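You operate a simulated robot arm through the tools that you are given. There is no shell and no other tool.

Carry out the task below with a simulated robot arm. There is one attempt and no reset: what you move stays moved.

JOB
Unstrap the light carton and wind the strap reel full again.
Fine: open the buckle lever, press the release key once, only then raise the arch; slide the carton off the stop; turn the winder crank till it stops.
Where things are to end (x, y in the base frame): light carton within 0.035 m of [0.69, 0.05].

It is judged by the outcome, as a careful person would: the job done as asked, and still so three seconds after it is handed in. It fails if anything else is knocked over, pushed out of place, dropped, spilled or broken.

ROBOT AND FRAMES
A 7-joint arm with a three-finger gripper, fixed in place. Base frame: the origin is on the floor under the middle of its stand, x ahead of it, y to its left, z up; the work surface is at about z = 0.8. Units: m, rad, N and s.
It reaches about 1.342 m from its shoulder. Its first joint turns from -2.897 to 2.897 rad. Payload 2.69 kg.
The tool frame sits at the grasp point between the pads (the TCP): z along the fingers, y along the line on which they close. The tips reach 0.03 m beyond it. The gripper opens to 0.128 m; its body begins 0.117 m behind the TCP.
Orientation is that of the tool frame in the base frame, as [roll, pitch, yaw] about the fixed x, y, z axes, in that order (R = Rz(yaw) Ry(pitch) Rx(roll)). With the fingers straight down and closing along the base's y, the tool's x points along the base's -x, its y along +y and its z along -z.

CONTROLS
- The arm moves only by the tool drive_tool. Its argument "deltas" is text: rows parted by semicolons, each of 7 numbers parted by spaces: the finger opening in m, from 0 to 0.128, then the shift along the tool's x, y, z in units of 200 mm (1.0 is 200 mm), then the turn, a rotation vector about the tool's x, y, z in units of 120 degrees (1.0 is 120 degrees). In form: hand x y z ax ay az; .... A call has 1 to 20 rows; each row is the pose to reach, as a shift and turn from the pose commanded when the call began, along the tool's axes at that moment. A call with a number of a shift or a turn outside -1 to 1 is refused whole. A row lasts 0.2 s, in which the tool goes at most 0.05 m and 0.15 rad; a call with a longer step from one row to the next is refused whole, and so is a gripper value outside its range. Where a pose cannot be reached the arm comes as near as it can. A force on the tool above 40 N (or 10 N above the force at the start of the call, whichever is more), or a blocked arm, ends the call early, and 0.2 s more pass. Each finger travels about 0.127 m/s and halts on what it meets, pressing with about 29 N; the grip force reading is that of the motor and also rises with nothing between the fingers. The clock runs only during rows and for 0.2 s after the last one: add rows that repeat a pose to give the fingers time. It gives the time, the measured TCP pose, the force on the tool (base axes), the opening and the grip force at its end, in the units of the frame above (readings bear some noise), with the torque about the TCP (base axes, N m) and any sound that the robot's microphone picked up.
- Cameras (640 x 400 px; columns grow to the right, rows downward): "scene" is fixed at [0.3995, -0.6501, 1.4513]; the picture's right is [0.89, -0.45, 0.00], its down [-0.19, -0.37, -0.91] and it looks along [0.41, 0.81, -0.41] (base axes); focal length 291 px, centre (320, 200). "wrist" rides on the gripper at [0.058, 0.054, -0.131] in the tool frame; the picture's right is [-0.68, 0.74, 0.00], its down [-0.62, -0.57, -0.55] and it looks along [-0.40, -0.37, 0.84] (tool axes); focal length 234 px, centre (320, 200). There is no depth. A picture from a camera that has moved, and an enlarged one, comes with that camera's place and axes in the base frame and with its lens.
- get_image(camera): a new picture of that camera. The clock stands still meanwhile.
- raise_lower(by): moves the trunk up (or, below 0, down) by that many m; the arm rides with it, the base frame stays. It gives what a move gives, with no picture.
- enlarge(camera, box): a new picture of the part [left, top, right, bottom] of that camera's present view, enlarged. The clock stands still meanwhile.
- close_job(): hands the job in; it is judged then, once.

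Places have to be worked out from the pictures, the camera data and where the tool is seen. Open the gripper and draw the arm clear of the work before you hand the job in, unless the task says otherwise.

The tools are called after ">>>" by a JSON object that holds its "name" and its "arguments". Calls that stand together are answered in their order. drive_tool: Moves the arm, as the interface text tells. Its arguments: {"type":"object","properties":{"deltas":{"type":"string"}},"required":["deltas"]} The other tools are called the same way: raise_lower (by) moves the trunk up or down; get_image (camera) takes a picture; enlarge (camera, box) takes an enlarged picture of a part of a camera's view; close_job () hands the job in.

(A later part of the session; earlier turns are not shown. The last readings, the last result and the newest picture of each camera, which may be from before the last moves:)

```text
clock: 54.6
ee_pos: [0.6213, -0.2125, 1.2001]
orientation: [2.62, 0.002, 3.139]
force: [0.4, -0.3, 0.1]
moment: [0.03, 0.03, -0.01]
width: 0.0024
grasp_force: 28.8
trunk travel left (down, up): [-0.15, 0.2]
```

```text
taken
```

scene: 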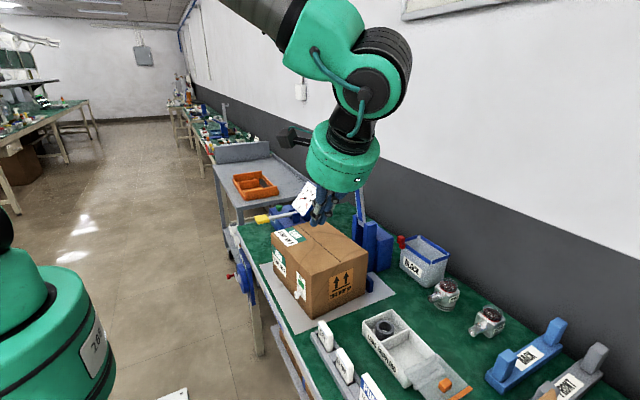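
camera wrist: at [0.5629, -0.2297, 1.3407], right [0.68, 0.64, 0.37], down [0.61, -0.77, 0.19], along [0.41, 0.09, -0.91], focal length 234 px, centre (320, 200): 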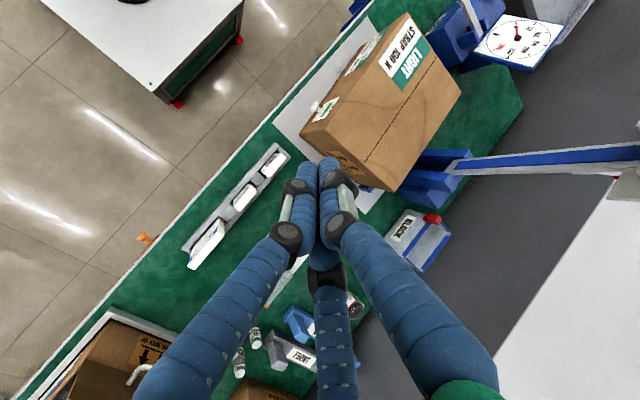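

The tool leans away to −y now. I'll move to +x behind the carton line on the −y side, then partway down.

>>> {"name": "drive_tool", "arguments": {"deltas": "0 -0.2 0 0 0 0 0; 0 -0.4 0 0 0 0 0; 0 -0.6 0 0 0 0 0; 0 -0.8 0 0 0 0 0; 0 -1.0 0 0 0 0 0; 0 -1.0 0 0 0 0 0"}}

>>> {"name": "drive_tool", "arguments": {"deltas": "0 -0.07 0.04 0.19 0 0 0; 0 -0.14 0.08 0.39 0 0 0; 0 -0.21 0.12 0.585 0 0 0; 0 -0.28 0.16 0.78 0 0 0; 0 -0.33 0.19 0.974 0 0 0; 0 -0.33 0.19 0.974 0 0 0"}}

>>> {"name": "get_image", "arguments": {"camera": "wrist"}}

>>> {"name": "enlarge", "arguments": {"camera": "scene", "box": [280, 130, 460, 310]}}

```text
clock: 56.0
ee_pos: [0.8209, -0.2134, 1.1977]
orientation: [2.623, 0.001, 3.141]
force: [0.0, 0.0, -1.1]
moment: [0.0, 0.06, 0.04]
width: 0.0023
grasp_force: 29.0
trunk travel left (down, up): [-0.15, 0.2]
```

```text
clock: 57.4
ee_pos: [0.8899, -0.0832, 1.0477]
orientation: [2.62, -0.001, 3.141]
force: [0.6, 0.4, -0.7]
moment: [-0.05, 0.06, 0.07]
width: 0.0021
grasp_force: 28.9
trunk travel left (down, up): [-0.15, 0.2]
```

```text
taken
camera wrist: at [0.8315, -0.1003, 1.1868], right [0.68, 0.64, 0.37], down [0.61, -0.76, 0.2], along [0.4, 0.09, -0.91], focal length 234 px, centre (320, 200)
```

wrist: 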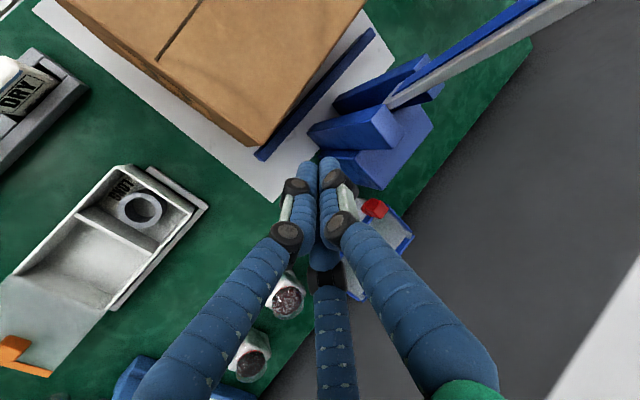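

```text
2.22 times, centred on (370, 220) of scene
camera zoom: at [0.3995, -0.6501, 1.4513], right [0.89, -0.45, 0.0], down [-0.19, -0.37, -0.91], along [0.41, 0.81, -0.41], focal length 647 px, centre (209, 156)
```

zoom: 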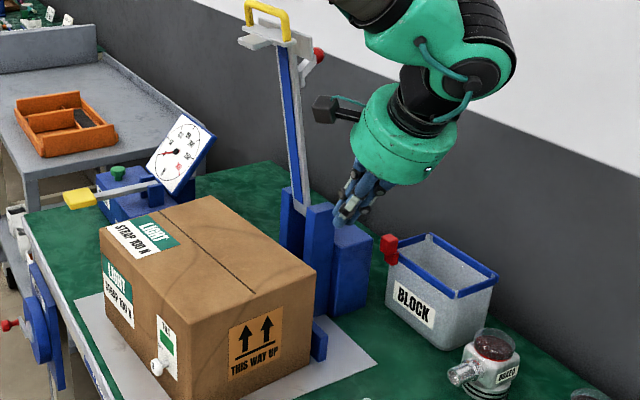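

From here the carton's back −y corner is at about (0.849, −0.078) and the near post begins at y≈0.01. I'll lower the bundle to (0.885, −0.042, 0.90), clear of both.

>>> {"name": "drive_tool", "arguments": {"deltas": "0 0.01 -0.04 0.15 0 0 0; 0 0.02 -0.08 0.31 0 0 0; 0 0.025 -0.12 0.47 0 0 0; 0 0.025 -0.16 0.62 0 0 0; 0 0.025 -0.19 0.74 0 0 0; 0 0.025 -0.19 0.74 0 0 0"}}

>>> {"name": "get_image", "arguments": {"camera": "wrist"}}

>>> {"name": "enlarge", "arguments": {"camera": "scene", "box": [290, 150, 450, 310]}}

```text
clock: 58.8
ee_pos: [0.8836, -0.0431, 0.9013]
orientation: [2.621, 0.0, 3.139]
force: [0.3, -0.3, -0.5]
moment: [0.03, 0.0, -0.01]
width: 0.0022
grasp_force: 28.5
trunk travel left (down, up): [-0.15, 0.2]
```

```text
taken
camera wrist: at [0.8249, -0.0605, 1.0421], right [0.68, 0.64, 0.37], down [0.61, -0.76, 0.2], along [0.4, 0.09, -0.91], focal length 234 px, centre (320, 200)
```

wrist: 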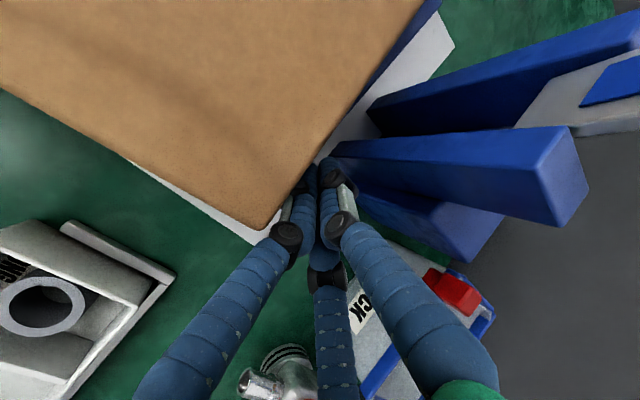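

```text
2.50 times, centred on (370, 230) of scene
camera zoom: at [0.3995, -0.6501, 1.4513], right [0.89, -0.45, 0.0], down [-0.19, -0.37, -0.91], along [0.41, 0.81, -0.41], focal length 728 px, centre (195, 125)
```

zoom: 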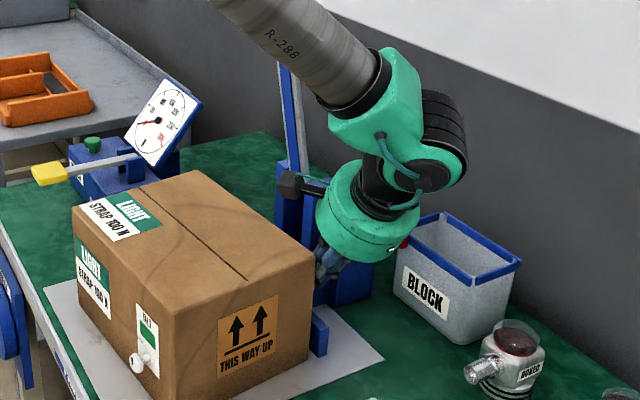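

The bundle is in position. I'll check the full scene to be sure the forearm hasn't touched the raised arch.

>>> {"name": "get_image", "arguments": {"camera": "scene"}}

>>> {"name": "enlarge", "arguments": {"camera": "scene", "box": [310, 100, 450, 240]}}

```text
taken
```

scene: 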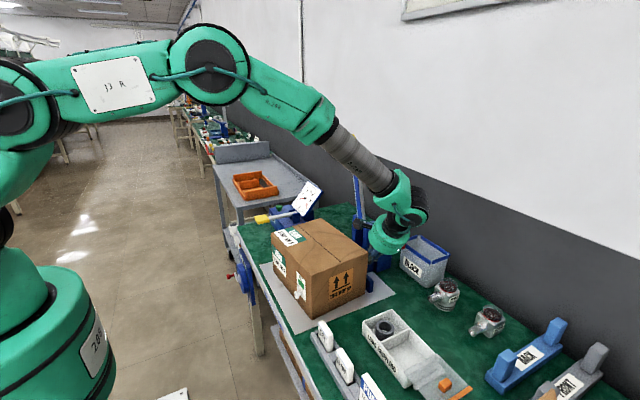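

```text
2.86 times, centred on (380, 170) of scene
camera zoom: at [0.3995, -0.6501, 1.4513], right [0.89, -0.45, 0.0], down [-0.19, -0.37, -0.91], along [0.41, 0.81, -0.41], focal length 831 px, centre (149, 286)
```

zoom: 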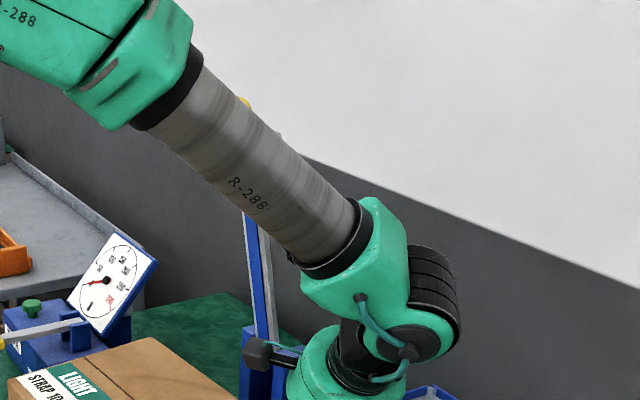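

The arch is undisturbed, and the forearm is in front of it and clear. I'll push the −y end of the carton toward −x by about 4.5 cm of tool travel.

>>> {"name": "drive_tool", "arguments": {"deltas": "0 0.05 0 0 0 0 0; 0 0.09 0 0 0 0 0; 0 0.13 0 0 0 0 0; 0 0.17 0 0 0 0 0; 0 0.21 0 0 0 0 0; 0 0.25 0 0 0 0 0"}}

>>> {"name": "get_image", "arguments": {"camera": "wrist"}}

>>> {"name": "enlarge", "arguments": {"camera": "scene", "box": [250, 170, 430, 330]}}

```text
clock: 60.2
ee_pos: [0.8313, -0.0427, 0.9042]
orientation: [2.622, 0.0, 3.139]
force: [-0.4, -0.4, 0.3]
moment: [0.0, 0.02, -0.03]
width: 0.0023
grasp_force: 28.3
trunk travel left (down, up): [-0.15, 0.2]
```

```text
taken
camera wrist: at [0.7732, -0.0601, 1.0433], right [0.68, 0.64, 0.37], down [0.61, -0.76, 0.19], along [0.4, 0.09, -0.91], focal length 234 px, centre (320, 200)
```

wrist: 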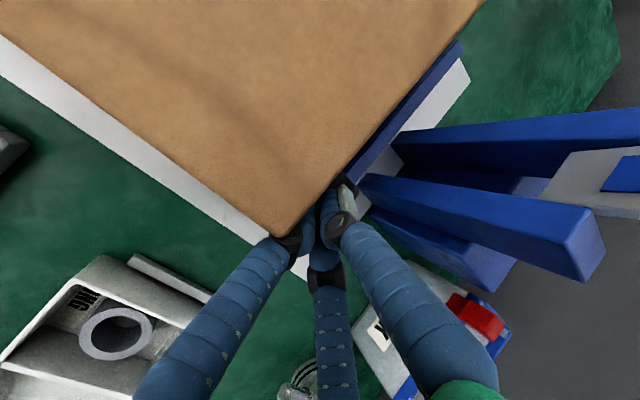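

```text
2.50 times, centred on (340, 250) of scene
camera zoom: at [0.3995, -0.6501, 1.4513], right [0.89, -0.45, 0.0], down [-0.19, -0.37, -0.91], along [0.41, 0.81, -0.41], focal length 728 px, centre (270, 75)
```

zoom: 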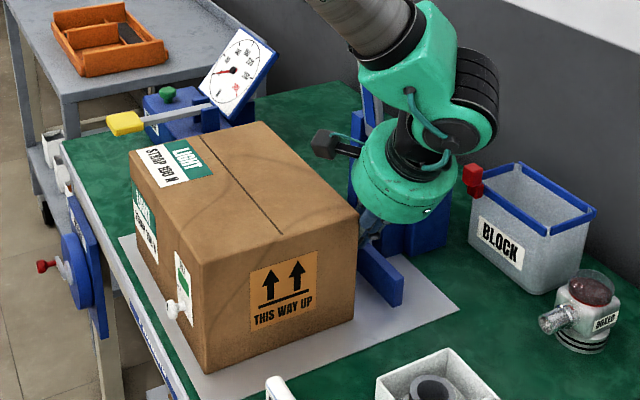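

The carton is nearly square again, with its centre estimated at about (0.707, 0.063) from the four top corners, roughly 2 cm from target. There's now room in front of the posts, so I'll back off, shift the bundle toward the middle (+y 5 cm) and push another 2 cm.

>>> {"name": "drive_tool", "arguments": {"deltas": "0 -0.03 0 0 0 0 0; 0 -0.03 0.07 0.04 0 0 0; 0 -0.03 0.145 0.083 0 0 0; 0 -0.03 0.217 0.1245 0 0 0; 0 -0.03 0.217 0.1245 0 0 0"}}

>>> {"name": "get_image", "arguments": {"camera": "wrist"}}

>>> {"name": "enlarge", "arguments": {"camera": "scene", "box": [290, 100, 450, 280]}}

```text
clock: 61.4
ee_pos: [0.8366, 0.0093, 0.9026]
orientation: [2.621, 0.0, 3.139]
force: [1.2, 0.6, 0.4]
moment: [0.0, 0.04, 0.03]
width: 0.0023
grasp_force: 29.3
trunk travel left (down, up): [-0.15, 0.2]
```

```text
taken
camera wrist: at [0.7798, -0.0085, 1.0421], right [0.68, 0.64, 0.37], down [0.61, -0.77, 0.19], along [0.4, 0.09, -0.91], focal length 234 px, centre (320, 200)
```

wrist: 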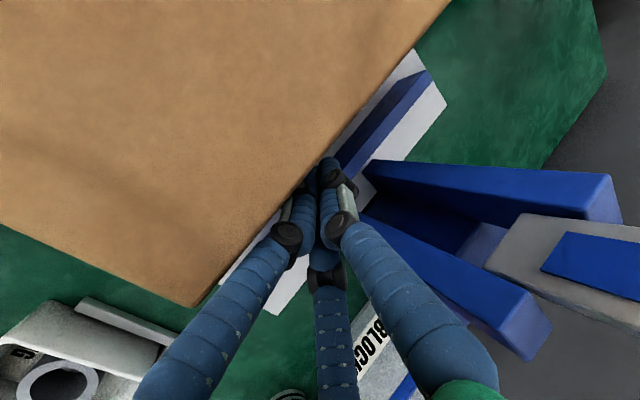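

```text
2.22 times, centred on (370, 190) of scene
camera zoom: at [0.3995, -0.6501, 1.4513], right [0.89, -0.45, 0.0], down [-0.19, -0.37, -0.91], along [0.41, 0.81, -0.41], focal length 647 px, centre (209, 222)
```

zoom: 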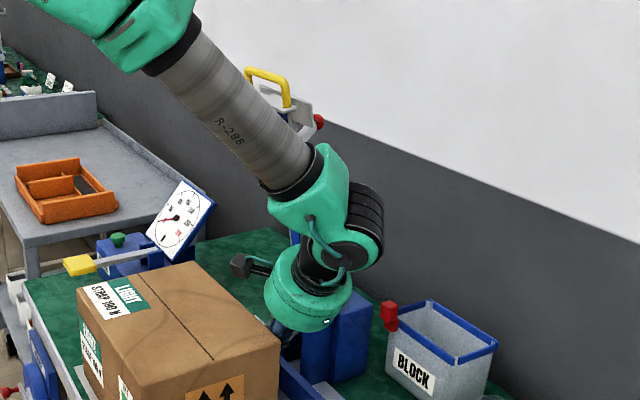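

I'm clear of the posts. Pushing 2.6 cm of tool travel in −x now.

>>> {"name": "drive_tool", "arguments": {"deltas": "0 0.04 0 0 0 0 0; 0 0.075 0 0 0 0 0; 0 0.105 0 0 0 0 0; 0 0.132 0 0 0 0 0"}}

>>> {"name": "enlarge", "arguments": {"camera": "scene", "box": [250, 170, 430, 330]}}

>>> {"name": "get_image", "arguments": {"camera": "wrist"}}

```text
clock: 62.4
ee_pos: [0.8123, 0.0083, 0.9052]
orientation: [2.623, 0.0, 3.14]
force: [0.7, -0.3, 1.0]
moment: [-0.04, 0.07, 0.01]
width: 0.002
grasp_force: 28.6
trunk travel left (down, up): [-0.15, 0.2]
```

```text
2.50 times, centred on (340, 250) of scene
camera zoom: at [0.3995, -0.6501, 1.4513], right [0.89, -0.45, 0.0], down [-0.19, -0.37, -0.91], along [0.41, 0.81, -0.41], focal length 728 px, centre (270, 75)
```

zoom: 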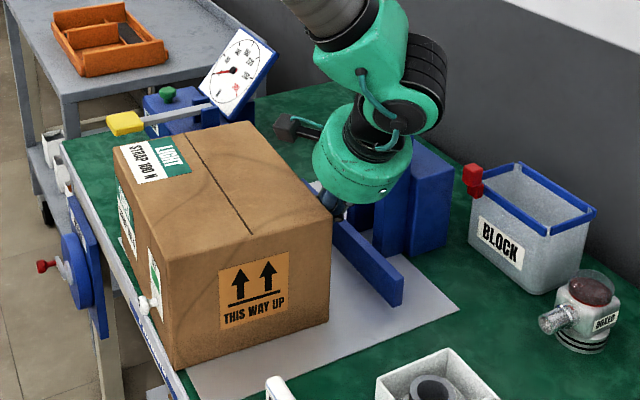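

```text
taken
camera wrist: at [0.7536, -0.0089, 1.0438], right [0.68, 0.64, 0.37], down [0.61, -0.76, 0.19], along [0.4, 0.09, -0.91], focal length 234 px, centre (320, 200)
```

wrist: 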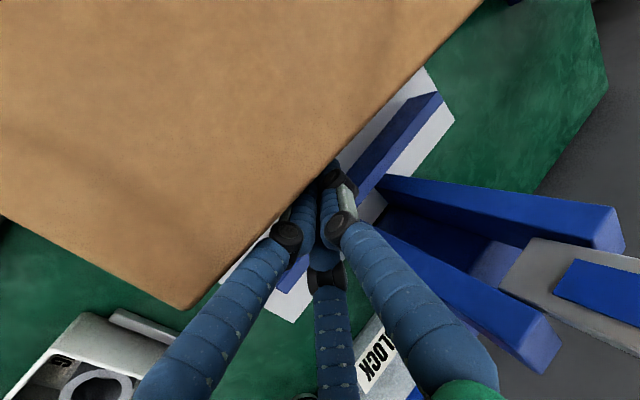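

The four corners now give the carton centre at about (0.684, 0.077): x is good, but it was dragged about 1.5 cm to +y when I shifted. I'll withdraw along the fingers' own axis (away from the arch), then correct by a small −y push on its +y face.

>>> {"name": "drive_tool", "arguments": {"deltas": "0 -0.06 0 0 0 0 0; 0 -0.06 0 -0.12 0 0 0; 0 -0.06 0 -0.3 0 0 0; 0 -0.06 0 -0.5 0 0 0; 0 -0.06 0 -0.7 0 0 0; 0 -0.06 0 -0.9 0 0 0; 0 -0.06 0 -1.0 0 0 0"}}

>>> {"name": "enlarge", "arguments": {"camera": "scene", "box": [250, 100, 430, 330]}}

```text
clock: 64.0
ee_pos: [0.8236, -0.0921, 1.078]
orientation: [2.621, 0.001, 3.14]
force: [0.1, 0.2, 0.1]
moment: [-0.03, 0.01, -0.02]
width: 0.0024
grasp_force: 29.7
trunk travel left (down, up): [-0.15, 0.2]
```

```text
1.74 times, centred on (340, 215) of scene
camera zoom: at [0.3995, -0.6501, 1.4513], right [0.89, -0.45, 0.0], down [-0.19, -0.37, -0.91], along [0.41, 0.81, -0.41], focal length 506 px, centre (285, 174)
```

zoom: 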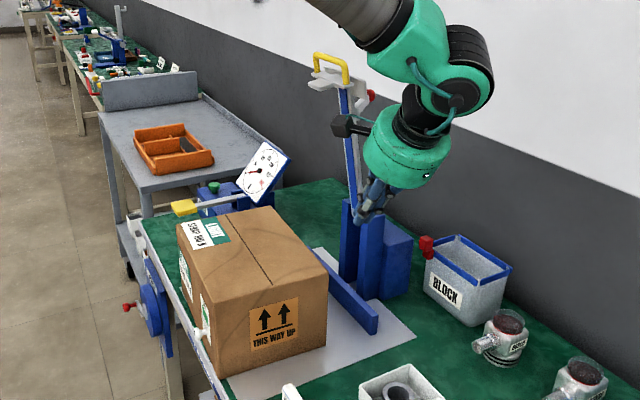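

I'll move up and back toward −x while straightening the tool, then swing over to the +y side of the carton.

>>> {"name": "drive_tool", "arguments": {"deltas": "0 0.18 0.05 -0.09 0 0 0; 0 0.36 0.1 -0.18 0.05 0 0; 0 0.54 0.16 -0.28 0.1 0 0; 0 0.72 0.22 -0.38 0.15 0 0; 0 0.9 0.28 -0.48 0.2 0 0; 0 1.0 0.3 -0.52 0.249 0 0; 0 1.0 0.3 -0.52 0.249 0 0"}}

>>> {"name": "drive_tool", "arguments": {"deltas": "0 0 0.2 0 0 0 0; 0 0 0.4 0 0 0 0; 0 0 0.6 0 0 0 0; 0 0 0.8 0 0 0 0; 0 0 1.0 0 0 0 0; 0 0 1.0 0 0 0 0"}}

>>> {"name": "get_image", "arguments": {"camera": "wrist"}}

>>> {"name": "get_image", "arguments": {"camera": "scene"}}

```text
clock: 65.6
ee_pos: [0.6221, -0.0902, 1.1975]
orientation: [3.141, 0.0, 3.14]
force: [-0.5, 0.3, 0.1]
moment: [-0.02, -0.05, 0.01]
width: 0.002
grasp_force: 28.8
trunk travel left (down, up): [-0.15, 0.2]
```

```text
clock: 67.0
ee_pos: [0.6227, 0.1094, 1.1968]
orientation: [-3.14, 0.0, 3.14]
force: [-0.1, 0.2, 0.0]
moment: [-0.05, -0.03, 0.01]
width: 0.0023
grasp_force: 29.3
trunk travel left (down, up): [-0.15, 0.2]
```

```text
taken
camera wrist: at [0.5649, 0.1643, 1.3276], right [0.68, 0.73, 0.0], down [0.61, -0.57, 0.55], along [0.4, -0.37, -0.84], focal length 234 px, centre (320, 200)
```

wrist: 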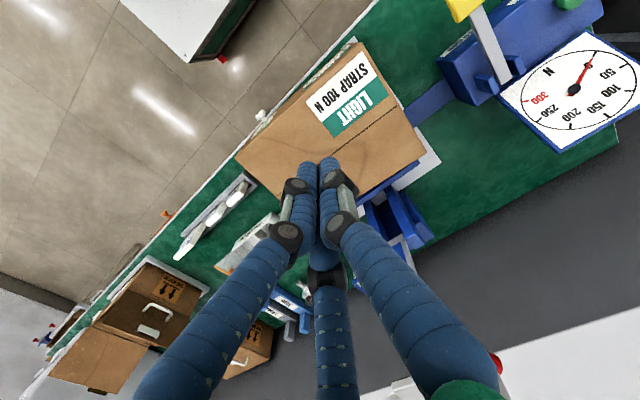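

```text
taken
```

scene: 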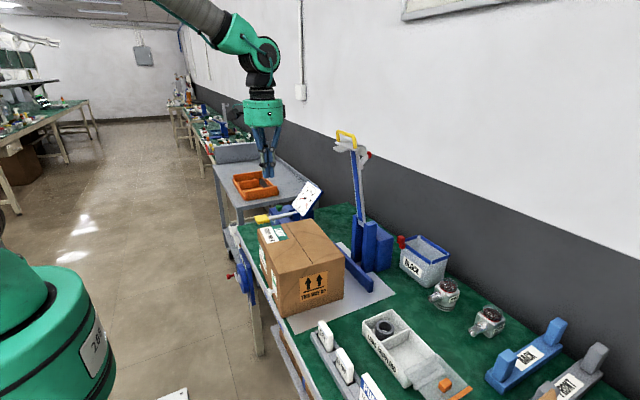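

The wrist view independently gives the carton centre as (0.686, 0.075) and size 0.20×0.245, so a 2.4 cm push to −y is wanted. I'll go to the +y side at x≈0.68 and descend between the carton and the gauge box.

>>> {"name": "drive_tool", "arguments": {"deltas": "0 -0.07 0.17 0 0 0 0; 0 -0.14 0.34 0 0 0 0; 0 -0.21 0.51 0 0 0 0; 0 -0.285 0.67 0 0 0 0; 0 -0.285 0.67 0.2 0 0 0; 0 -0.285 0.67 0.4 0 0 0; 0 -0.285 0.67 0.6 0 0 0; 0 -0.285 0.67 0.8 0 0 0; 0 -0.285 0.67 0.9 0 0 0; 0 -0.285 0.67 0.9 0 0 0"}}

>>> {"name": "get_image", "arguments": {"camera": "wrist"}}

>>> {"name": "enlarge", "arguments": {"camera": "scene", "box": [220, 130, 380, 290]}}

```text
clock: 69.2
ee_pos: [0.6799, 0.2438, 1.0176]
orientation: [-3.14, 0.001, 3.141]
force: [0.8, -0.9, -0.1]
moment: [-0.03, 0.0, -0.01]
width: 0.0023
grasp_force: 29.1
trunk travel left (down, up): [-0.15, 0.2]
```

```text
taken
camera wrist: at [0.6223, 0.2983, 1.1473], right [0.68, 0.73, 0.0], down [0.61, -0.57, 0.55], along [0.4, -0.37, -0.84], focal length 234 px, centre (320, 200)
```

wrist: 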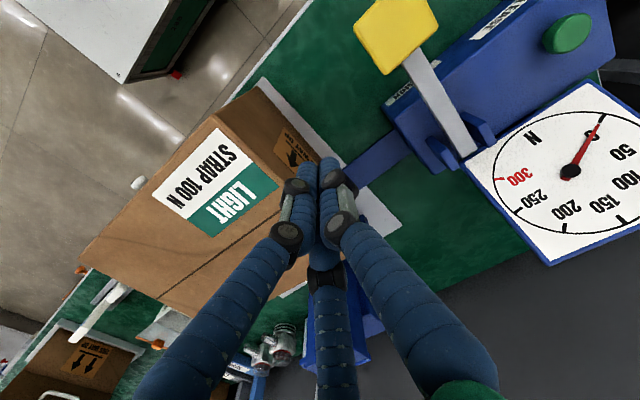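

```text
2.50 times, centred on (300, 210) of scene
camera zoom: at [0.3995, -0.6501, 1.4513], right [0.89, -0.45, 0.0], down [-0.19, -0.37, -0.91], along [0.41, 0.81, -0.41], focal length 728 px, centre (370, 175)
```

zoom: 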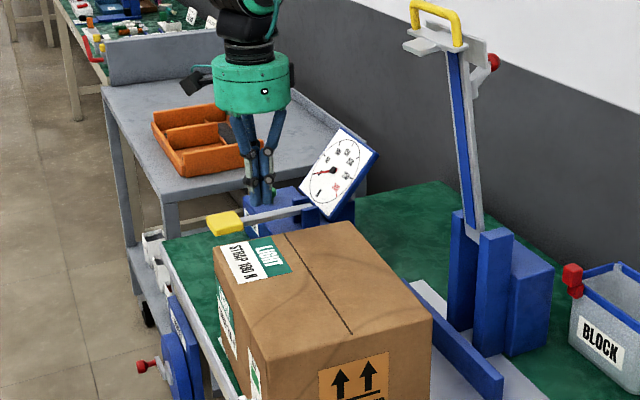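

There's clear space between carton and paddle. I'll lower to tip height z≈0.855.

>>> {"name": "drive_tool", "arguments": {"deltas": "0 0 0 0.15 0 0 0; 0 0 0 0.3 0 0 0; 0 0 0 0.45 0 0 0; 0 0 0 0.58 0 0 0; 0 0 0 0.66 0 0 0; 0 0 0 0.66 0 0 0"}}

>>> {"name": "drive_tool", "arguments": {"deltas": "0 0 -0.05 0 0 0 0; 0 0 -0.09 0 0 0 0; 0 0 -0.12 0 0 0 0; 0 0 -0.15 0 0 0 0; 0 0 -0.18 0 0 0 0; 0 0 -0.205 0 0 0 0"}}

>>> {"name": "get_image", "arguments": {"camera": "wrist"}}

>>> {"name": "enlarge", "arguments": {"camera": "scene", "box": [240, 170, 420, 330]}}

```text
clock: 70.6
ee_pos: [0.6818, 0.242, 0.8835]
orientation: [-3.14, 0.0, 3.14]
force: [-0.5, -0.4, 0.8]
moment: [-0.01, 0.02, -0.02]
width: 0.002
grasp_force: 28.8
trunk travel left (down, up): [-0.15, 0.2]
```

```text
clock: 72.0
ee_pos: [0.6805, 0.2016, 0.885]
orientation: [-3.141, 0.001, 3.14]
force: [-0.8, 2.2, 3.0]
moment: [-0.2, 0.03, -0.08]
width: 0.0022
grasp_force: 29.0
trunk travel left (down, up): [-0.15, 0.2]
```

```text
taken
camera wrist: at [0.6226, 0.2568, 1.0146], right [0.68, 0.74, 0.0], down [0.61, -0.57, 0.55], along [0.4, -0.37, -0.84], focal length 234 px, centre (320, 200)
```

wrist: 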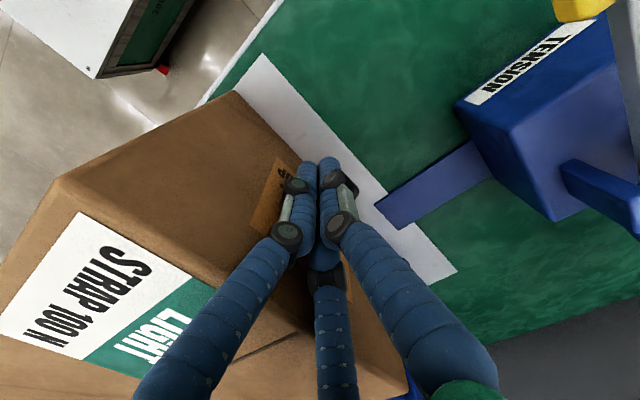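

```text
2.50 times, centred on (330, 250) of scene
camera zoom: at [0.3995, -0.6501, 1.4513], right [0.89, -0.45, 0.0], down [-0.19, -0.37, -0.91], along [0.41, 0.81, -0.41], focal length 728 px, centre (295, 75)
```

zoom: 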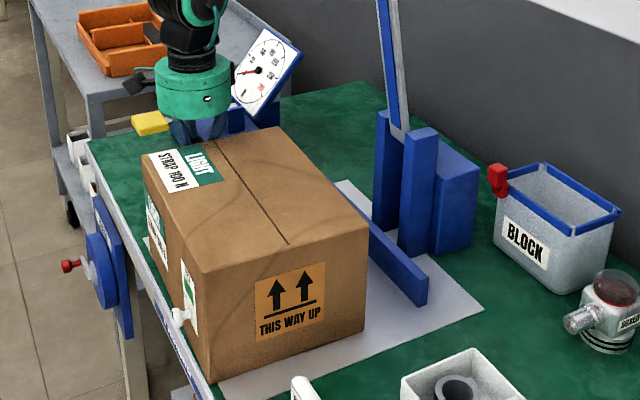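

The four corners now put the carton centre at about (0.684, 0.057), within 1 cm of the target. I'll back away in +y and rise, then go look at the winder on the table's front edge.

>>> {"name": "drive_tool", "arguments": {"deltas": "0 0 0.08 0 0 0 0; 0 0 0.15 0 0 0 0; 0 0 0.15 -0.2 0 0 0; 0 0 0.15 -0.4 0 0 0; 0 0 0.15 -0.6 0 0 0; 0 0 0.15 -0.8 0 0 0; 0 0 0.15 -1.0 0 0 0; 0 0 0.15 -1.0 0 0 0"}}

>>> {"name": "drive_tool", "arguments": {"deltas": "0 0.2 0.05 -0.1 0 0 0; 0 0.4 0.1 -0.2 0 0 0; 0 0.6 0.15 -0.3 0 0 0; 0 0.8 0.2 -0.4 0 0 0; 0 1.0 0.2 -0.5 0 0 0; 0 1.0 0.2 -0.5 0 0 0"}}

>>> {"name": "get_image", "arguments": {"camera": "wrist"}}

>>> {"name": "get_image", "arguments": {"camera": "scene"}}

```text
clock: 73.8
ee_pos: [0.6796, 0.2313, 1.0868]
orientation: [-3.14, 0.002, 3.141]
force: [-0.5, 0.5, 0.7]
moment: [0.02, -0.06, 0.01]
width: 0.0022
grasp_force: 29.1
trunk travel left (down, up): [-0.15, 0.2]
```

```text
clock: 75.2
ee_pos: [0.4777, 0.2717, 1.1854]
orientation: [-3.139, 0.0, 3.139]
force: [0.3, -0.5, 0.3]
moment: [0.03, -0.06, 0.0]
width: 0.0023
grasp_force: 29.1
trunk travel left (down, up): [-0.15, 0.2]
```

```text
taken
camera wrist: at [0.4203, 0.3277, 1.3156], right [0.68, 0.74, 0.0], down [0.61, -0.57, 0.55], along [0.4, -0.37, -0.84], focal length 234 px, centre (320, 200)
```

wrist: 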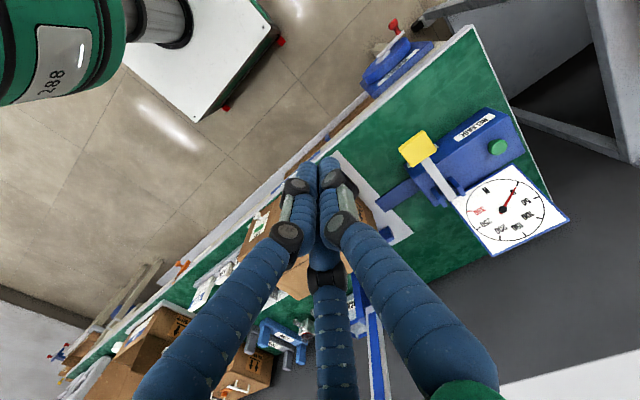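

```text
taken
```

scene: 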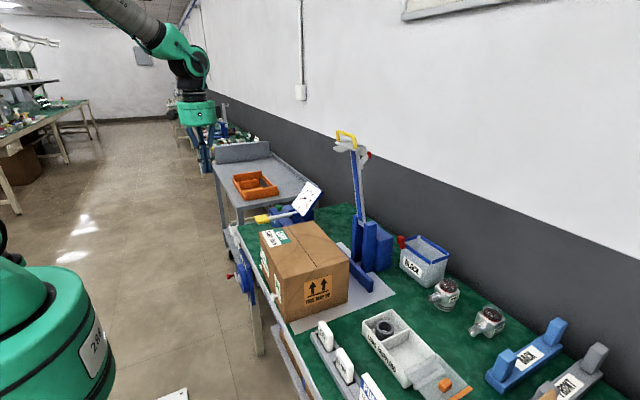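

The carton is clear and the arch is still up. Now I'll zoom on the winder from both cameras for its geometry and any direction mark.

>>> {"name": "enlarge", "arguments": {"camera": "wrist", "box": [345, 5, 455, 105]}}

>>> {"name": "enlarge", "arguments": {"camera": "scene", "box": [225, 245, 275, 310]}}

>>> {"name": "enlarge", "arguments": {"camera": "scene", "box": [222, 240, 262, 290]}}

```text
4.00 times, centred on (400, 55) of wrist
camera zoom: at [0.4203, 0.3277, 1.3156], right [0.68, 0.74, 0.0], down [0.61, -0.57, 0.55], along [0.4, -0.37, -0.84], focal length 937 px, centre (0, 780)
```

zoom: 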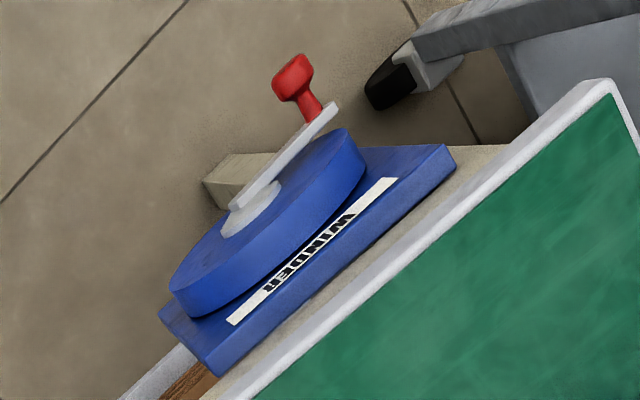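

```text
6.15 times, centred on (250, 278) of scene
camera zoom: at [0.3995, -0.6501, 1.4513], right [0.89, -0.45, 0.0], down [-0.19, -0.37, -0.91], along [0.41, 0.81, -0.41], focal length 1791 px, centre (751, -277)
```

zoom: 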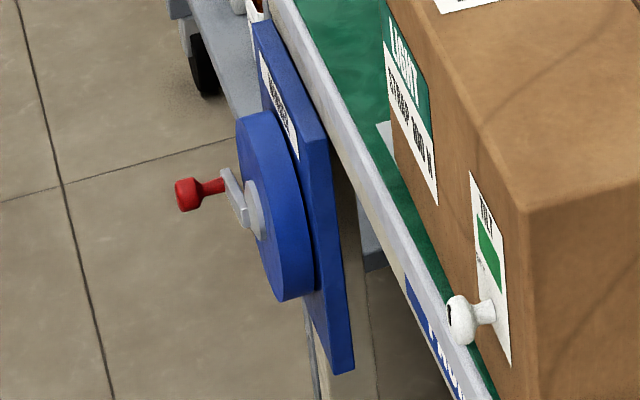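

```text
8.00 times, centred on (242, 265) of scene
camera zoom: at [0.3995, -0.6501, 1.4513], right [0.89, -0.45, 0.0], down [-0.19, -0.37, -0.91], along [0.41, 0.81, -0.41], focal length 2328 px, centre (944, -320)
```

zoom: 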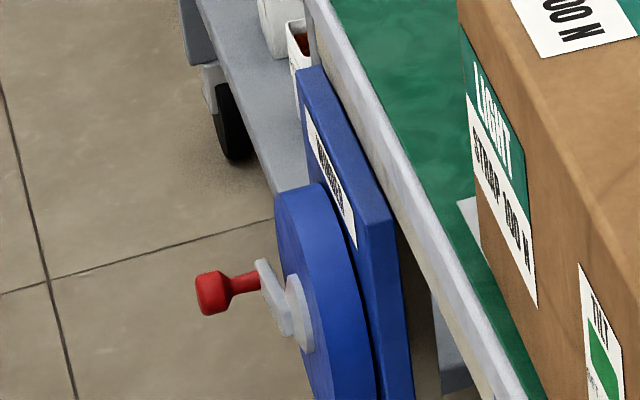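

The winder's hub is at about (0.544, 0.432, 0.607) and the red handle at about (0.506, 0.495, 0.588), with a crank radius of about 0.07 in the y-z plane. I'll go in front of it with the fingers leaning 30° forward, so the wrist camera can look at the winder's face for direction marks.

>>> {"name": "drive_tool", "arguments": {"deltas": "0.03 0.07 0.16 0.08 0 -0.042 0; 0.06 0.14 0.32 0.16 0 -0.083 0; 0.06 0.21 0.48 0.25 0 -0.125 0; 0.06 0.28 0.64 0.33 0 -0.167 0; 0.06 0.35 0.8 0.42 0 -0.208 0; 0.06 0.4 0.95 0.5 0 -0.25 0; 0.06 0.4 0.95 0.5 0 -0.25 0"}}

>>> {"name": "get_image", "arguments": {"camera": "wrist"}}

>>> {"name": "get_image", "arguments": {"camera": "scene"}}

```text
clock: 76.8
ee_pos: [0.4004, 0.4643, 1.0857]
orientation: [-3.141, 0.524, -3.14]
force: [0.4, -0.1, 0.8]
moment: [-0.01, 0.01, -0.05]
width: 0.0602
grasp_force: 0.1
trunk travel left (down, up): [-0.15, 0.2]
```

```text
taken
camera wrist: at [0.2846, 0.5194, 1.1682], right [0.59, 0.74, 0.34], down [0.26, -0.56, 0.78], along [0.77, -0.37, -0.52], focal length 234 px, centre (320, 200)
```

wrist: 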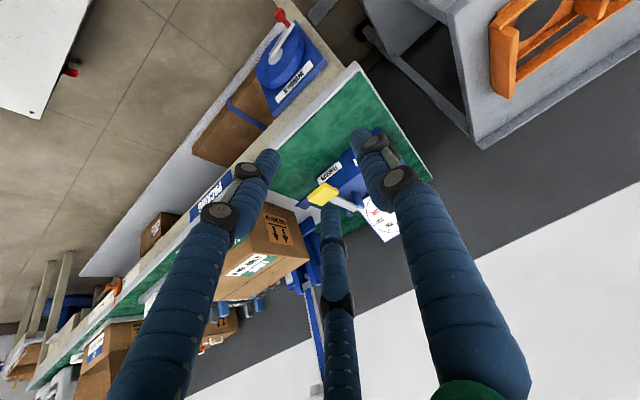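

```text
taken
```

scene: 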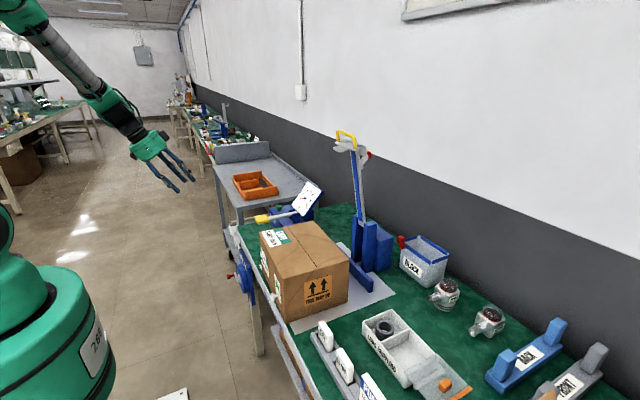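

There's a label on the table's front edge as well as the winder. I'll zoom in on both.

>>> {"name": "enlarge", "arguments": {"camera": "wrist", "box": [245, 0, 345, 110]}}

>>> {"name": "enlarge", "arguments": {"camera": "wrist", "box": [180, 140, 260, 230]}}

>>> {"name": "enlarge", "arguments": {"camera": "scene", "box": [260, 270, 340, 400]}}

```text
3.64 times, centred on (295, 55) of wrist
camera zoom: at [0.2846, 0.5194, 1.1682], right [0.59, 0.74, 0.34], down [0.26, -0.56, 0.78], along [0.77, -0.37, -0.52], focal length 852 px, centre (411, 727)
```

zoom: 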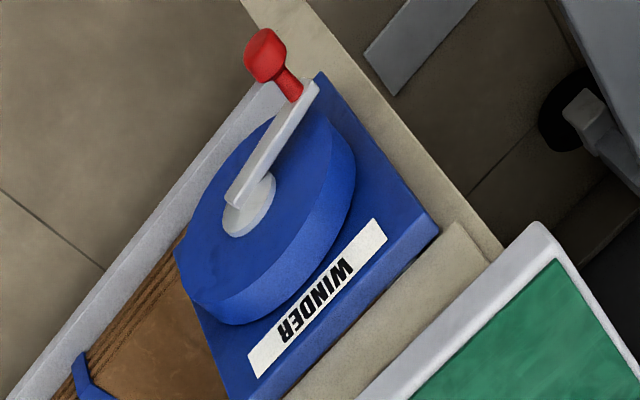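

```text
4.44 times, centred on (220, 185) of wrist
camera zoom: at [0.2846, 0.5194, 1.1682], right [0.59, 0.74, 0.34], down [0.26, -0.56, 0.78], along [0.77, -0.37, -0.52], focal length 1041 px, centre (764, 267)
```

zoom: 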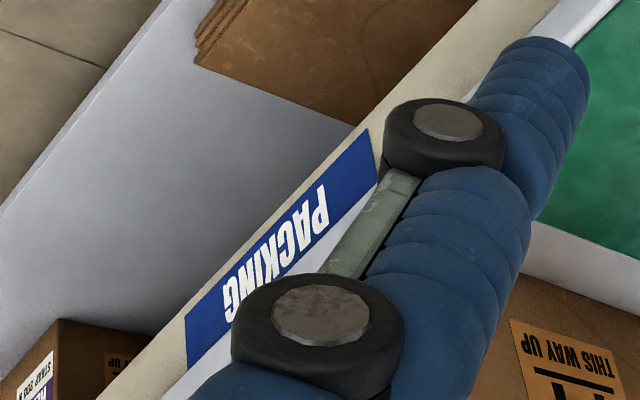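

```text
3.08 times, centred on (300, 335) of scene
camera zoom: at [0.3995, -0.6501, 1.4513], right [0.89, -0.45, 0.0], down [-0.19, -0.37, -0.91], along [0.41, 0.81, -0.41], focal length 895 px, centre (382, -215)
```

zoom: 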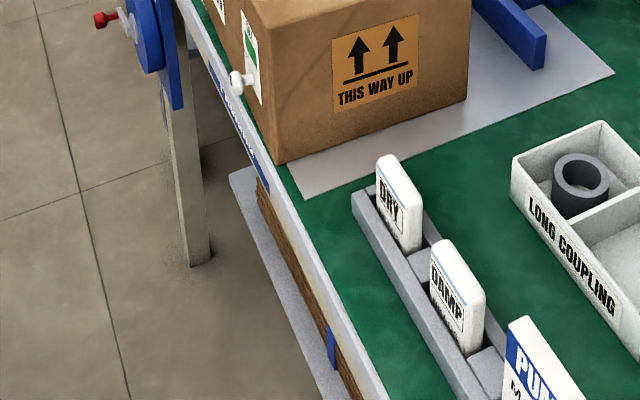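

The winder shows no direction mark. Its short knob is best held with the fingers nearly coaxial (pointing +x), so I need to know where the robot's own base box is; I'll zoom on it.

>>> {"name": "enlarge", "arguments": {"camera": "wrist", "box": [0, 0, 160, 140]}}

```text
2.86 times, centred on (80, 70) of wrist
camera zoom: at [0.2846, 0.5194, 1.1682], right [0.59, 0.74, 0.34], down [0.26, -0.56, 0.78], along [0.77, -0.37, -0.52], focal length 669 px, centre (1006, 571)
```

zoom: 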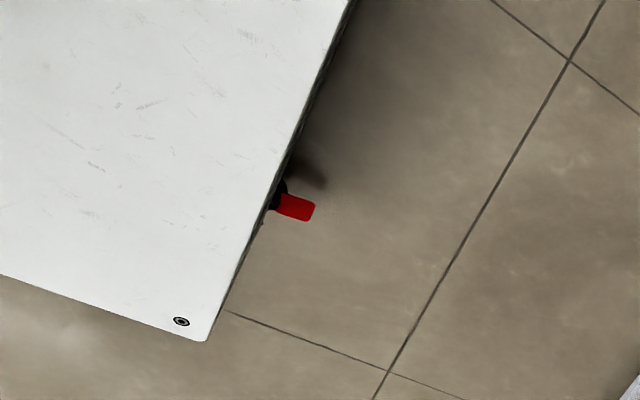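

The base box top is low (z≈0.33), so the space in front of the winder is free. I'll lean the fingers further forward to about 65° from vertical and come down in front of the winder.

>>> {"name": "drive_tool", "arguments": {"deltas": "0.07 0.127 0.03 0.154 0 -0.05 0; 0.07 0.254 0.06 0.307 0 -0.1 0; 0.07 0.381 0.09 0.461 0 -0.15 0; 0.07 0.509 0.12 0.615 0 -0.2 0; 0.07 0.636 0.15 0.768 0 -0.25 0; 0.07 0.763 0.165 0.922 0 -0.29 0; 0.07 0.763 0.165 0.922 0 -0.29 0"}}

>>> {"name": "get_image", "arguments": {"camera": "wrist"}}

>>> {"name": "get_image", "arguments": {"camera": "scene"}}

```text
clock: 78.4
ee_pos: [0.3604, 0.4974, 0.8489]
orientation: [-3.138, 1.133, -3.141]
force: [0.5, 0.1, -0.2]
moment: [-0.06, -0.03, -0.03]
width: 0.0703
grasp_force: 0.0
trunk travel left (down, up): [-0.15, 0.2]
```

```text
taken
camera wrist: at [0.2177, 0.552, 0.8509], right [0.29, 0.74, 0.61], down [-0.24, -0.56, 0.79], along [0.93, -0.37, 0.01], focal length 234 px, centre (320, 200)
```

wrist: 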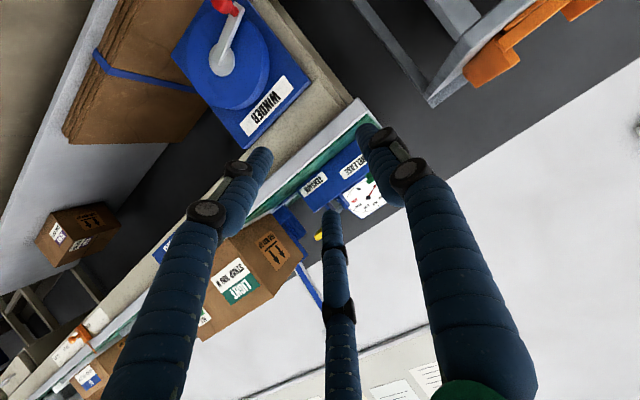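

```text
taken
```

scene: 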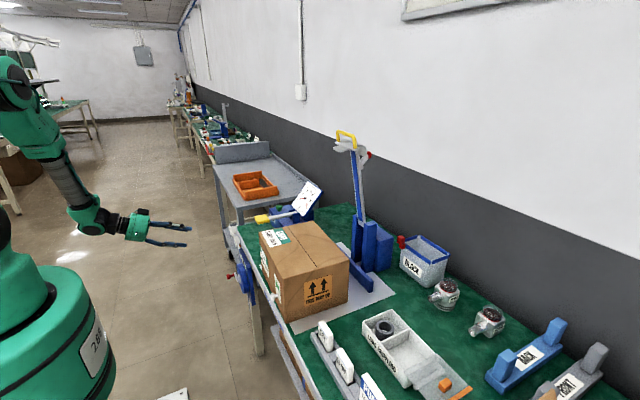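

The arm reaches this posture easily. I'll descend to a pre-grasp point 10 cm behind the knob along the finger direction.

>>> {"name": "drive_tool", "arguments": {"deltas": "0.07 0.175 0 0.127 0 0 0; 0.07 0.35 0 0.255 0 0 0; 0.07 0.526 0 0.382 0 0 0; 0.07 0.7 0 0.51 0 0 0; 0.07 0.877 0 0.637 0 0 0; 0.07 0.877 0 0.637 0 0 0"}}

>>> {"name": "get_image", "arguments": {"camera": "wrist"}}

>>> {"name": "enlarge", "arguments": {"camera": "scene", "box": [160, 220, 280, 320]}}

```text
clock: 79.8
ee_pos: [0.4026, 0.4946, 0.6324]
orientation: [-3.139, 1.131, 3.141]
force: [0.0, 0.3, 0.8]
moment: [-0.03, 0.03, -0.01]
width: 0.0697
grasp_force: 0.0
trunk travel left (down, up): [-0.15, 0.2]
```

```text
taken
camera wrist: at [0.2603, 0.5497, 0.6349], right [0.29, 0.74, 0.61], down [-0.24, -0.56, 0.79], along [0.93, -0.37, 0.01], focal length 234 px, centre (320, 200)
```

wrist: 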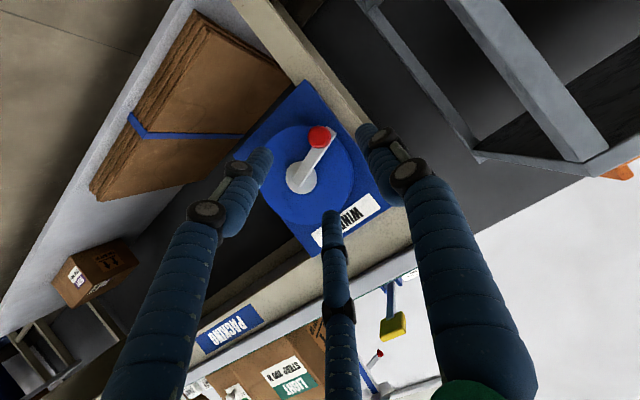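

```text
4.00 times, centred on (220, 270) of scene
camera zoom: at [0.3995, -0.6501, 1.4513], right [0.89, -0.45, 0.0], down [-0.19, -0.37, -0.91], along [0.41, 0.81, -0.41], focal length 1164 px, centre (720, -80)
```

zoom: 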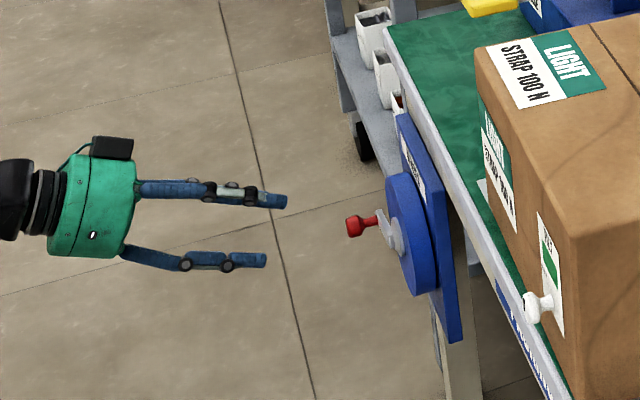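

The fingers are aimed at the knob. I'll zoom on the winder's face to check crank geometry and marks from straight in front.

>>> {"name": "enlarge", "arguments": {"camera": "wrist", "box": [250, 90, 390, 240]}}

```text
2.67 times, centred on (320, 165) of wrist
camera zoom: at [0.2603, 0.5497, 0.6349], right [0.29, 0.74, 0.61], down [-0.24, -0.56, 0.79], along [0.93, -0.37, 0.01], focal length 624 px, centre (320, 293)
```

zoom: 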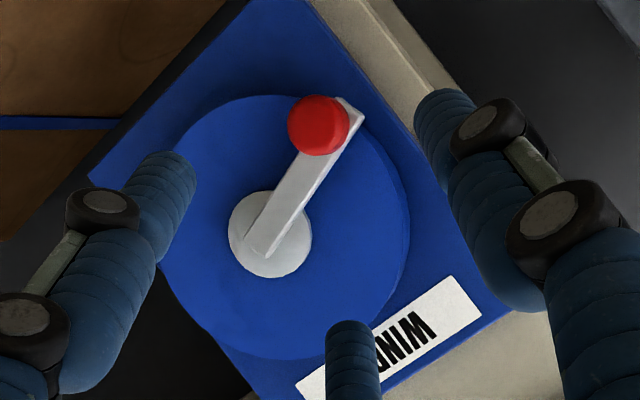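

The knob is at (0.497, 0.585) and the hub at (0.4345, 0.602) in y-z, radius ≈0.065. I'll advance so the three fingers surround the knob, with the tips short of the crank arm.

>>> {"name": "drive_tool", "arguments": {"deltas": "0.07 0 0.005 0.12 0 0 0; 0.07 -0.005 0.01 0.24 0 0 0; 0.07 -0.01 0.012 0.35 0 0 0; 0.07 -0.015 0.012 0.43 0 0 0; 0.07 -0.015 0.012 0.485 0 0 0; 0.07 -0.015 0.012 0.485 0 0 0"}}

>>> {"name": "enlarge", "arguments": {"camera": "wrist", "box": [220, 80, 400, 240]}}

>>> {"name": "enlarge", "arguments": {"camera": "scene", "box": [200, 240, 280, 310]}}

```text
clock: 81.2
ee_pos: [0.4929, 0.498, 0.5955]
orientation: [-3.139, 1.131, -3.141]
force: [-0.1, 0.7, -0.5]
moment: [0.01, 0.02, 0.02]
width: 0.07
grasp_force: 0.0
trunk travel left (down, up): [-0.15, 0.2]
```

```text
2.50 times, centred on (310, 160) of wrist
camera zoom: at [0.3494, 0.5529, 0.5985], right [0.29, 0.74, 0.61], down [-0.24, -0.56, 0.79], along [0.93, -0.37, 0.01], focal length 585 px, centre (345, 300)
```

zoom: 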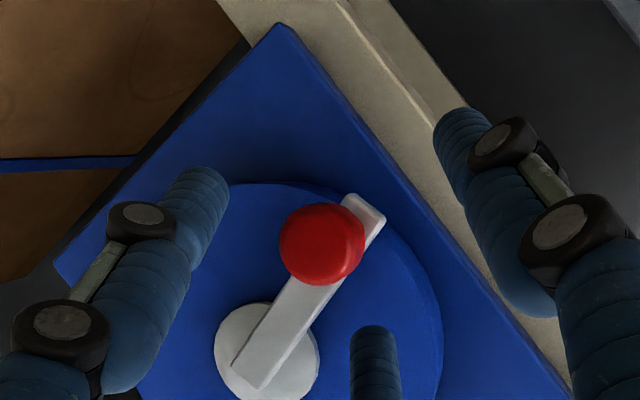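

```text
5.71 times, centred on (240, 275) of scene
camera zoom: at [0.3995, -0.6501, 1.4513], right [0.89, -0.45, 0.0], down [-0.19, -0.37, -0.91], along [0.41, 0.81, -0.41], focal length 1663 px, centre (777, -229)
```

zoom: 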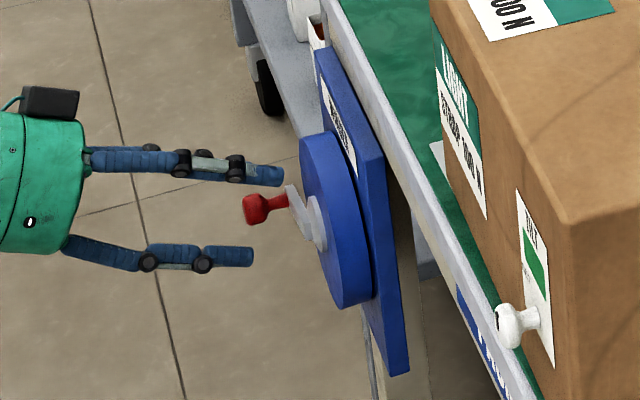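

The knob sits inside the triangle of fingers. I'll shift 3 mm down and close onto it.

>>> {"name": "drive_tool", "arguments": {"deltas": "0.06 0.0136 0 0.0064 0 0 0; 0.045 0.0136 0 0.0064 0 0 0; 0.03 0.0136 0 0.0064 0 0 0; 0.015 0.0136 0 0.0064 0 0 0; 0 0.0136 0 0.0064 0 0 0; 0 0.0136 0 0.0064 0 0 0"}}

>>> {"name": "enlarge", "arguments": {"camera": "wrist", "box": [220, 80, 400, 240]}}

>>> {"name": "enlarge", "arguments": {"camera": "scene", "box": [200, 240, 280, 310]}}

```text
clock: 82.6
ee_pos: [0.4911, 0.4975, 0.5937]
orientation: [-3.137, 1.131, -3.14]
force: [1.4, -1.3, -2.3]
moment: [0.06, -0.19, -0.04]
width: 0.031
grasp_force: 29.3
trunk travel left (down, up): [-0.15, 0.2]
```

```text
2.50 times, centred on (310, 160) of wrist
camera zoom: at [0.3486, 0.5525, 0.5956], right [0.29, 0.74, 0.61], down [-0.24, -0.56, 0.79], along [0.93, -0.37, 0.01], focal length 585 px, centre (345, 300)
```

zoom: 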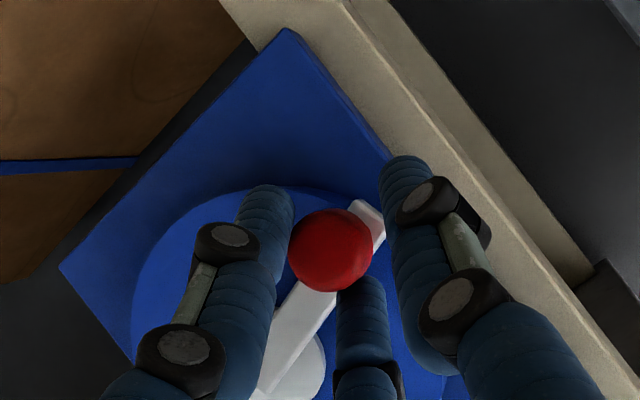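

```text
5.71 times, centred on (240, 275) of scene
camera zoom: at [0.3995, -0.6501, 1.4513], right [0.89, -0.45, 0.0], down [-0.19, -0.37, -0.91], along [0.41, 0.81, -0.41], focal length 1663 px, centre (777, -229)
```

zoom: 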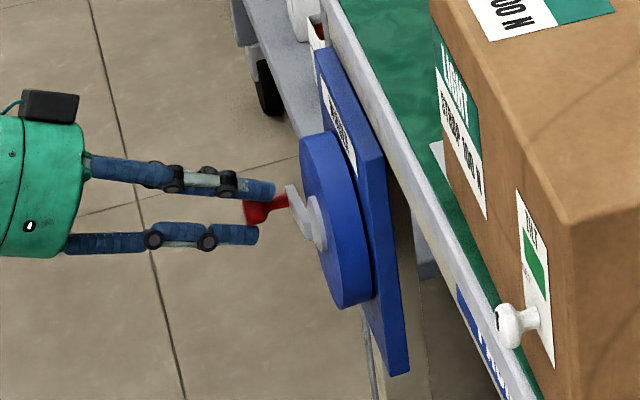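

The knob is held (width 31 mm). I'll test the clockwise direction (as seen from the front): a slow 15° upward arc, watching force and sound.

>>> {"name": "drive_tool", "arguments": {"deltas": "0 -0.026 0.0064 -0.0122 0 0 0; 0 -0.0513 0.0101 -0.0241 0 0 0; 0 -0.0769 0.0114 -0.0362 0 0 0"}}

>>> {"name": "enlarge", "arguments": {"camera": "wrist", "box": [220, 80, 400, 240]}}

```text
clock: 83.4
ee_pos: [0.4911, 0.4946, 0.6096]
orientation: [-3.13, 1.129, -3.135]
force: [4.8, -28.7, -5.3]
moment: [-0.01, -0.05, -0.49]
width: 0.0279
grasp_force: 28.9
trunk travel left (down, up): [-0.15, 0.2]
```

```text
2.50 times, centred on (310, 160) of wrist
camera zoom: at [0.3486, 0.5509, 0.611], right [0.29, 0.74, 0.61], down [-0.24, -0.56, 0.79], along [0.93, -0.38, 0.01], focal length 585 px, centre (345, 300)
```

zoom: 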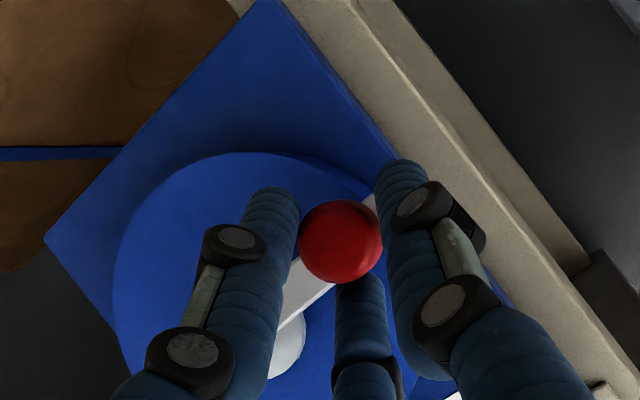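

The crank turns freely this way, but there's 29 N in −y, so my arc is too wide there. I'll ease 3 mm to −y and re-read.

>>> {"name": "drive_tool", "arguments": {"deltas": "0 0 -0.016 0 0 0 0; 0 0 -0.016 0 0 0 0"}}

```text
clock: 84.0
ee_pos: [0.4909, 0.4955, 0.6104]
orientation: [-3.136, 1.131, -3.139]
force: [0.6, -26.4, -6.0]
moment: [0.03, -0.06, -0.24]
width: 0.0275
grasp_force: 29.6
trunk travel left (down, up): [-0.15, 0.2]
```

The force is mostly unchanged, so I'll ease another 4 mm to −y.

>>> {"name": "drive_tool", "arguments": {"deltas": "0 0 -0.01 0 0 0 0; 0 0 -0.02 0 0 0 0; 0 0 -0.02 0 0 0 0"}}

>>> {"name": "enlarge", "arguments": {"camera": "wrist", "box": [220, 80, 400, 240]}}

>>> {"name": "enlarge", "arguments": {"camera": "scene", "box": [200, 240, 280, 310]}}

```text
clock: 84.8
ee_pos: [0.492, 0.4925, 0.6109]
orientation: [3.141, 1.133, 3.139]
force: [-5.7, -11.0, -1.9]
moment: [-0.04, -0.23, -0.27]
width: 0.0253
grasp_force: 45.2
trunk travel left (down, up): [-0.15, 0.2]
```

```text
2.50 times, centred on (310, 160) of wrist
camera zoom: at [0.349, 0.5481, 0.6138], right [0.29, 0.74, 0.61], down [-0.24, -0.57, 0.79], along [0.93, -0.37, 0.01], focal length 585 px, centre (345, 300)
```

zoom: 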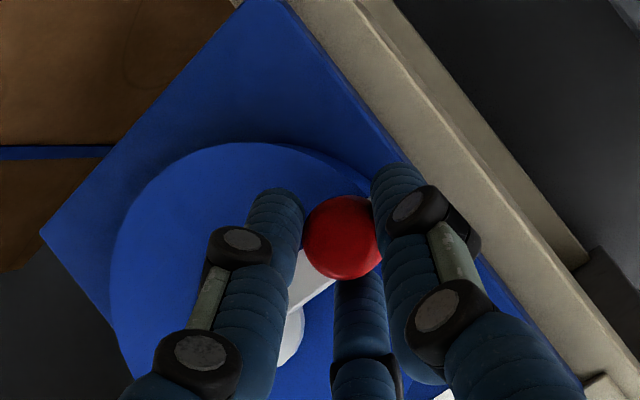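

```text
5.71 times, centred on (240, 275) of scene
camera zoom: at [0.3995, -0.6501, 1.4513], right [0.89, -0.45, 0.0], down [-0.19, -0.37, -0.91], along [0.41, 0.81, -0.41], focal length 1663 px, centre (777, -229)
```

zoom: 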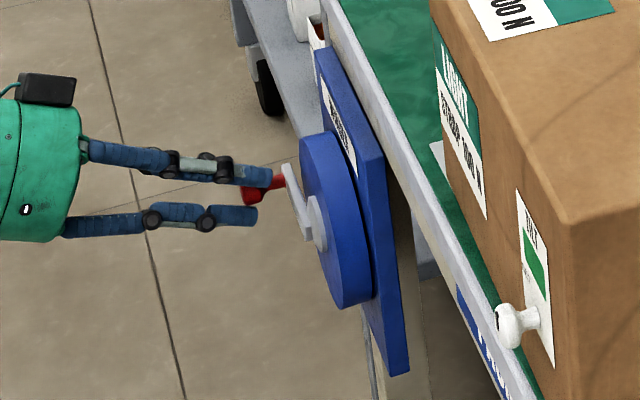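

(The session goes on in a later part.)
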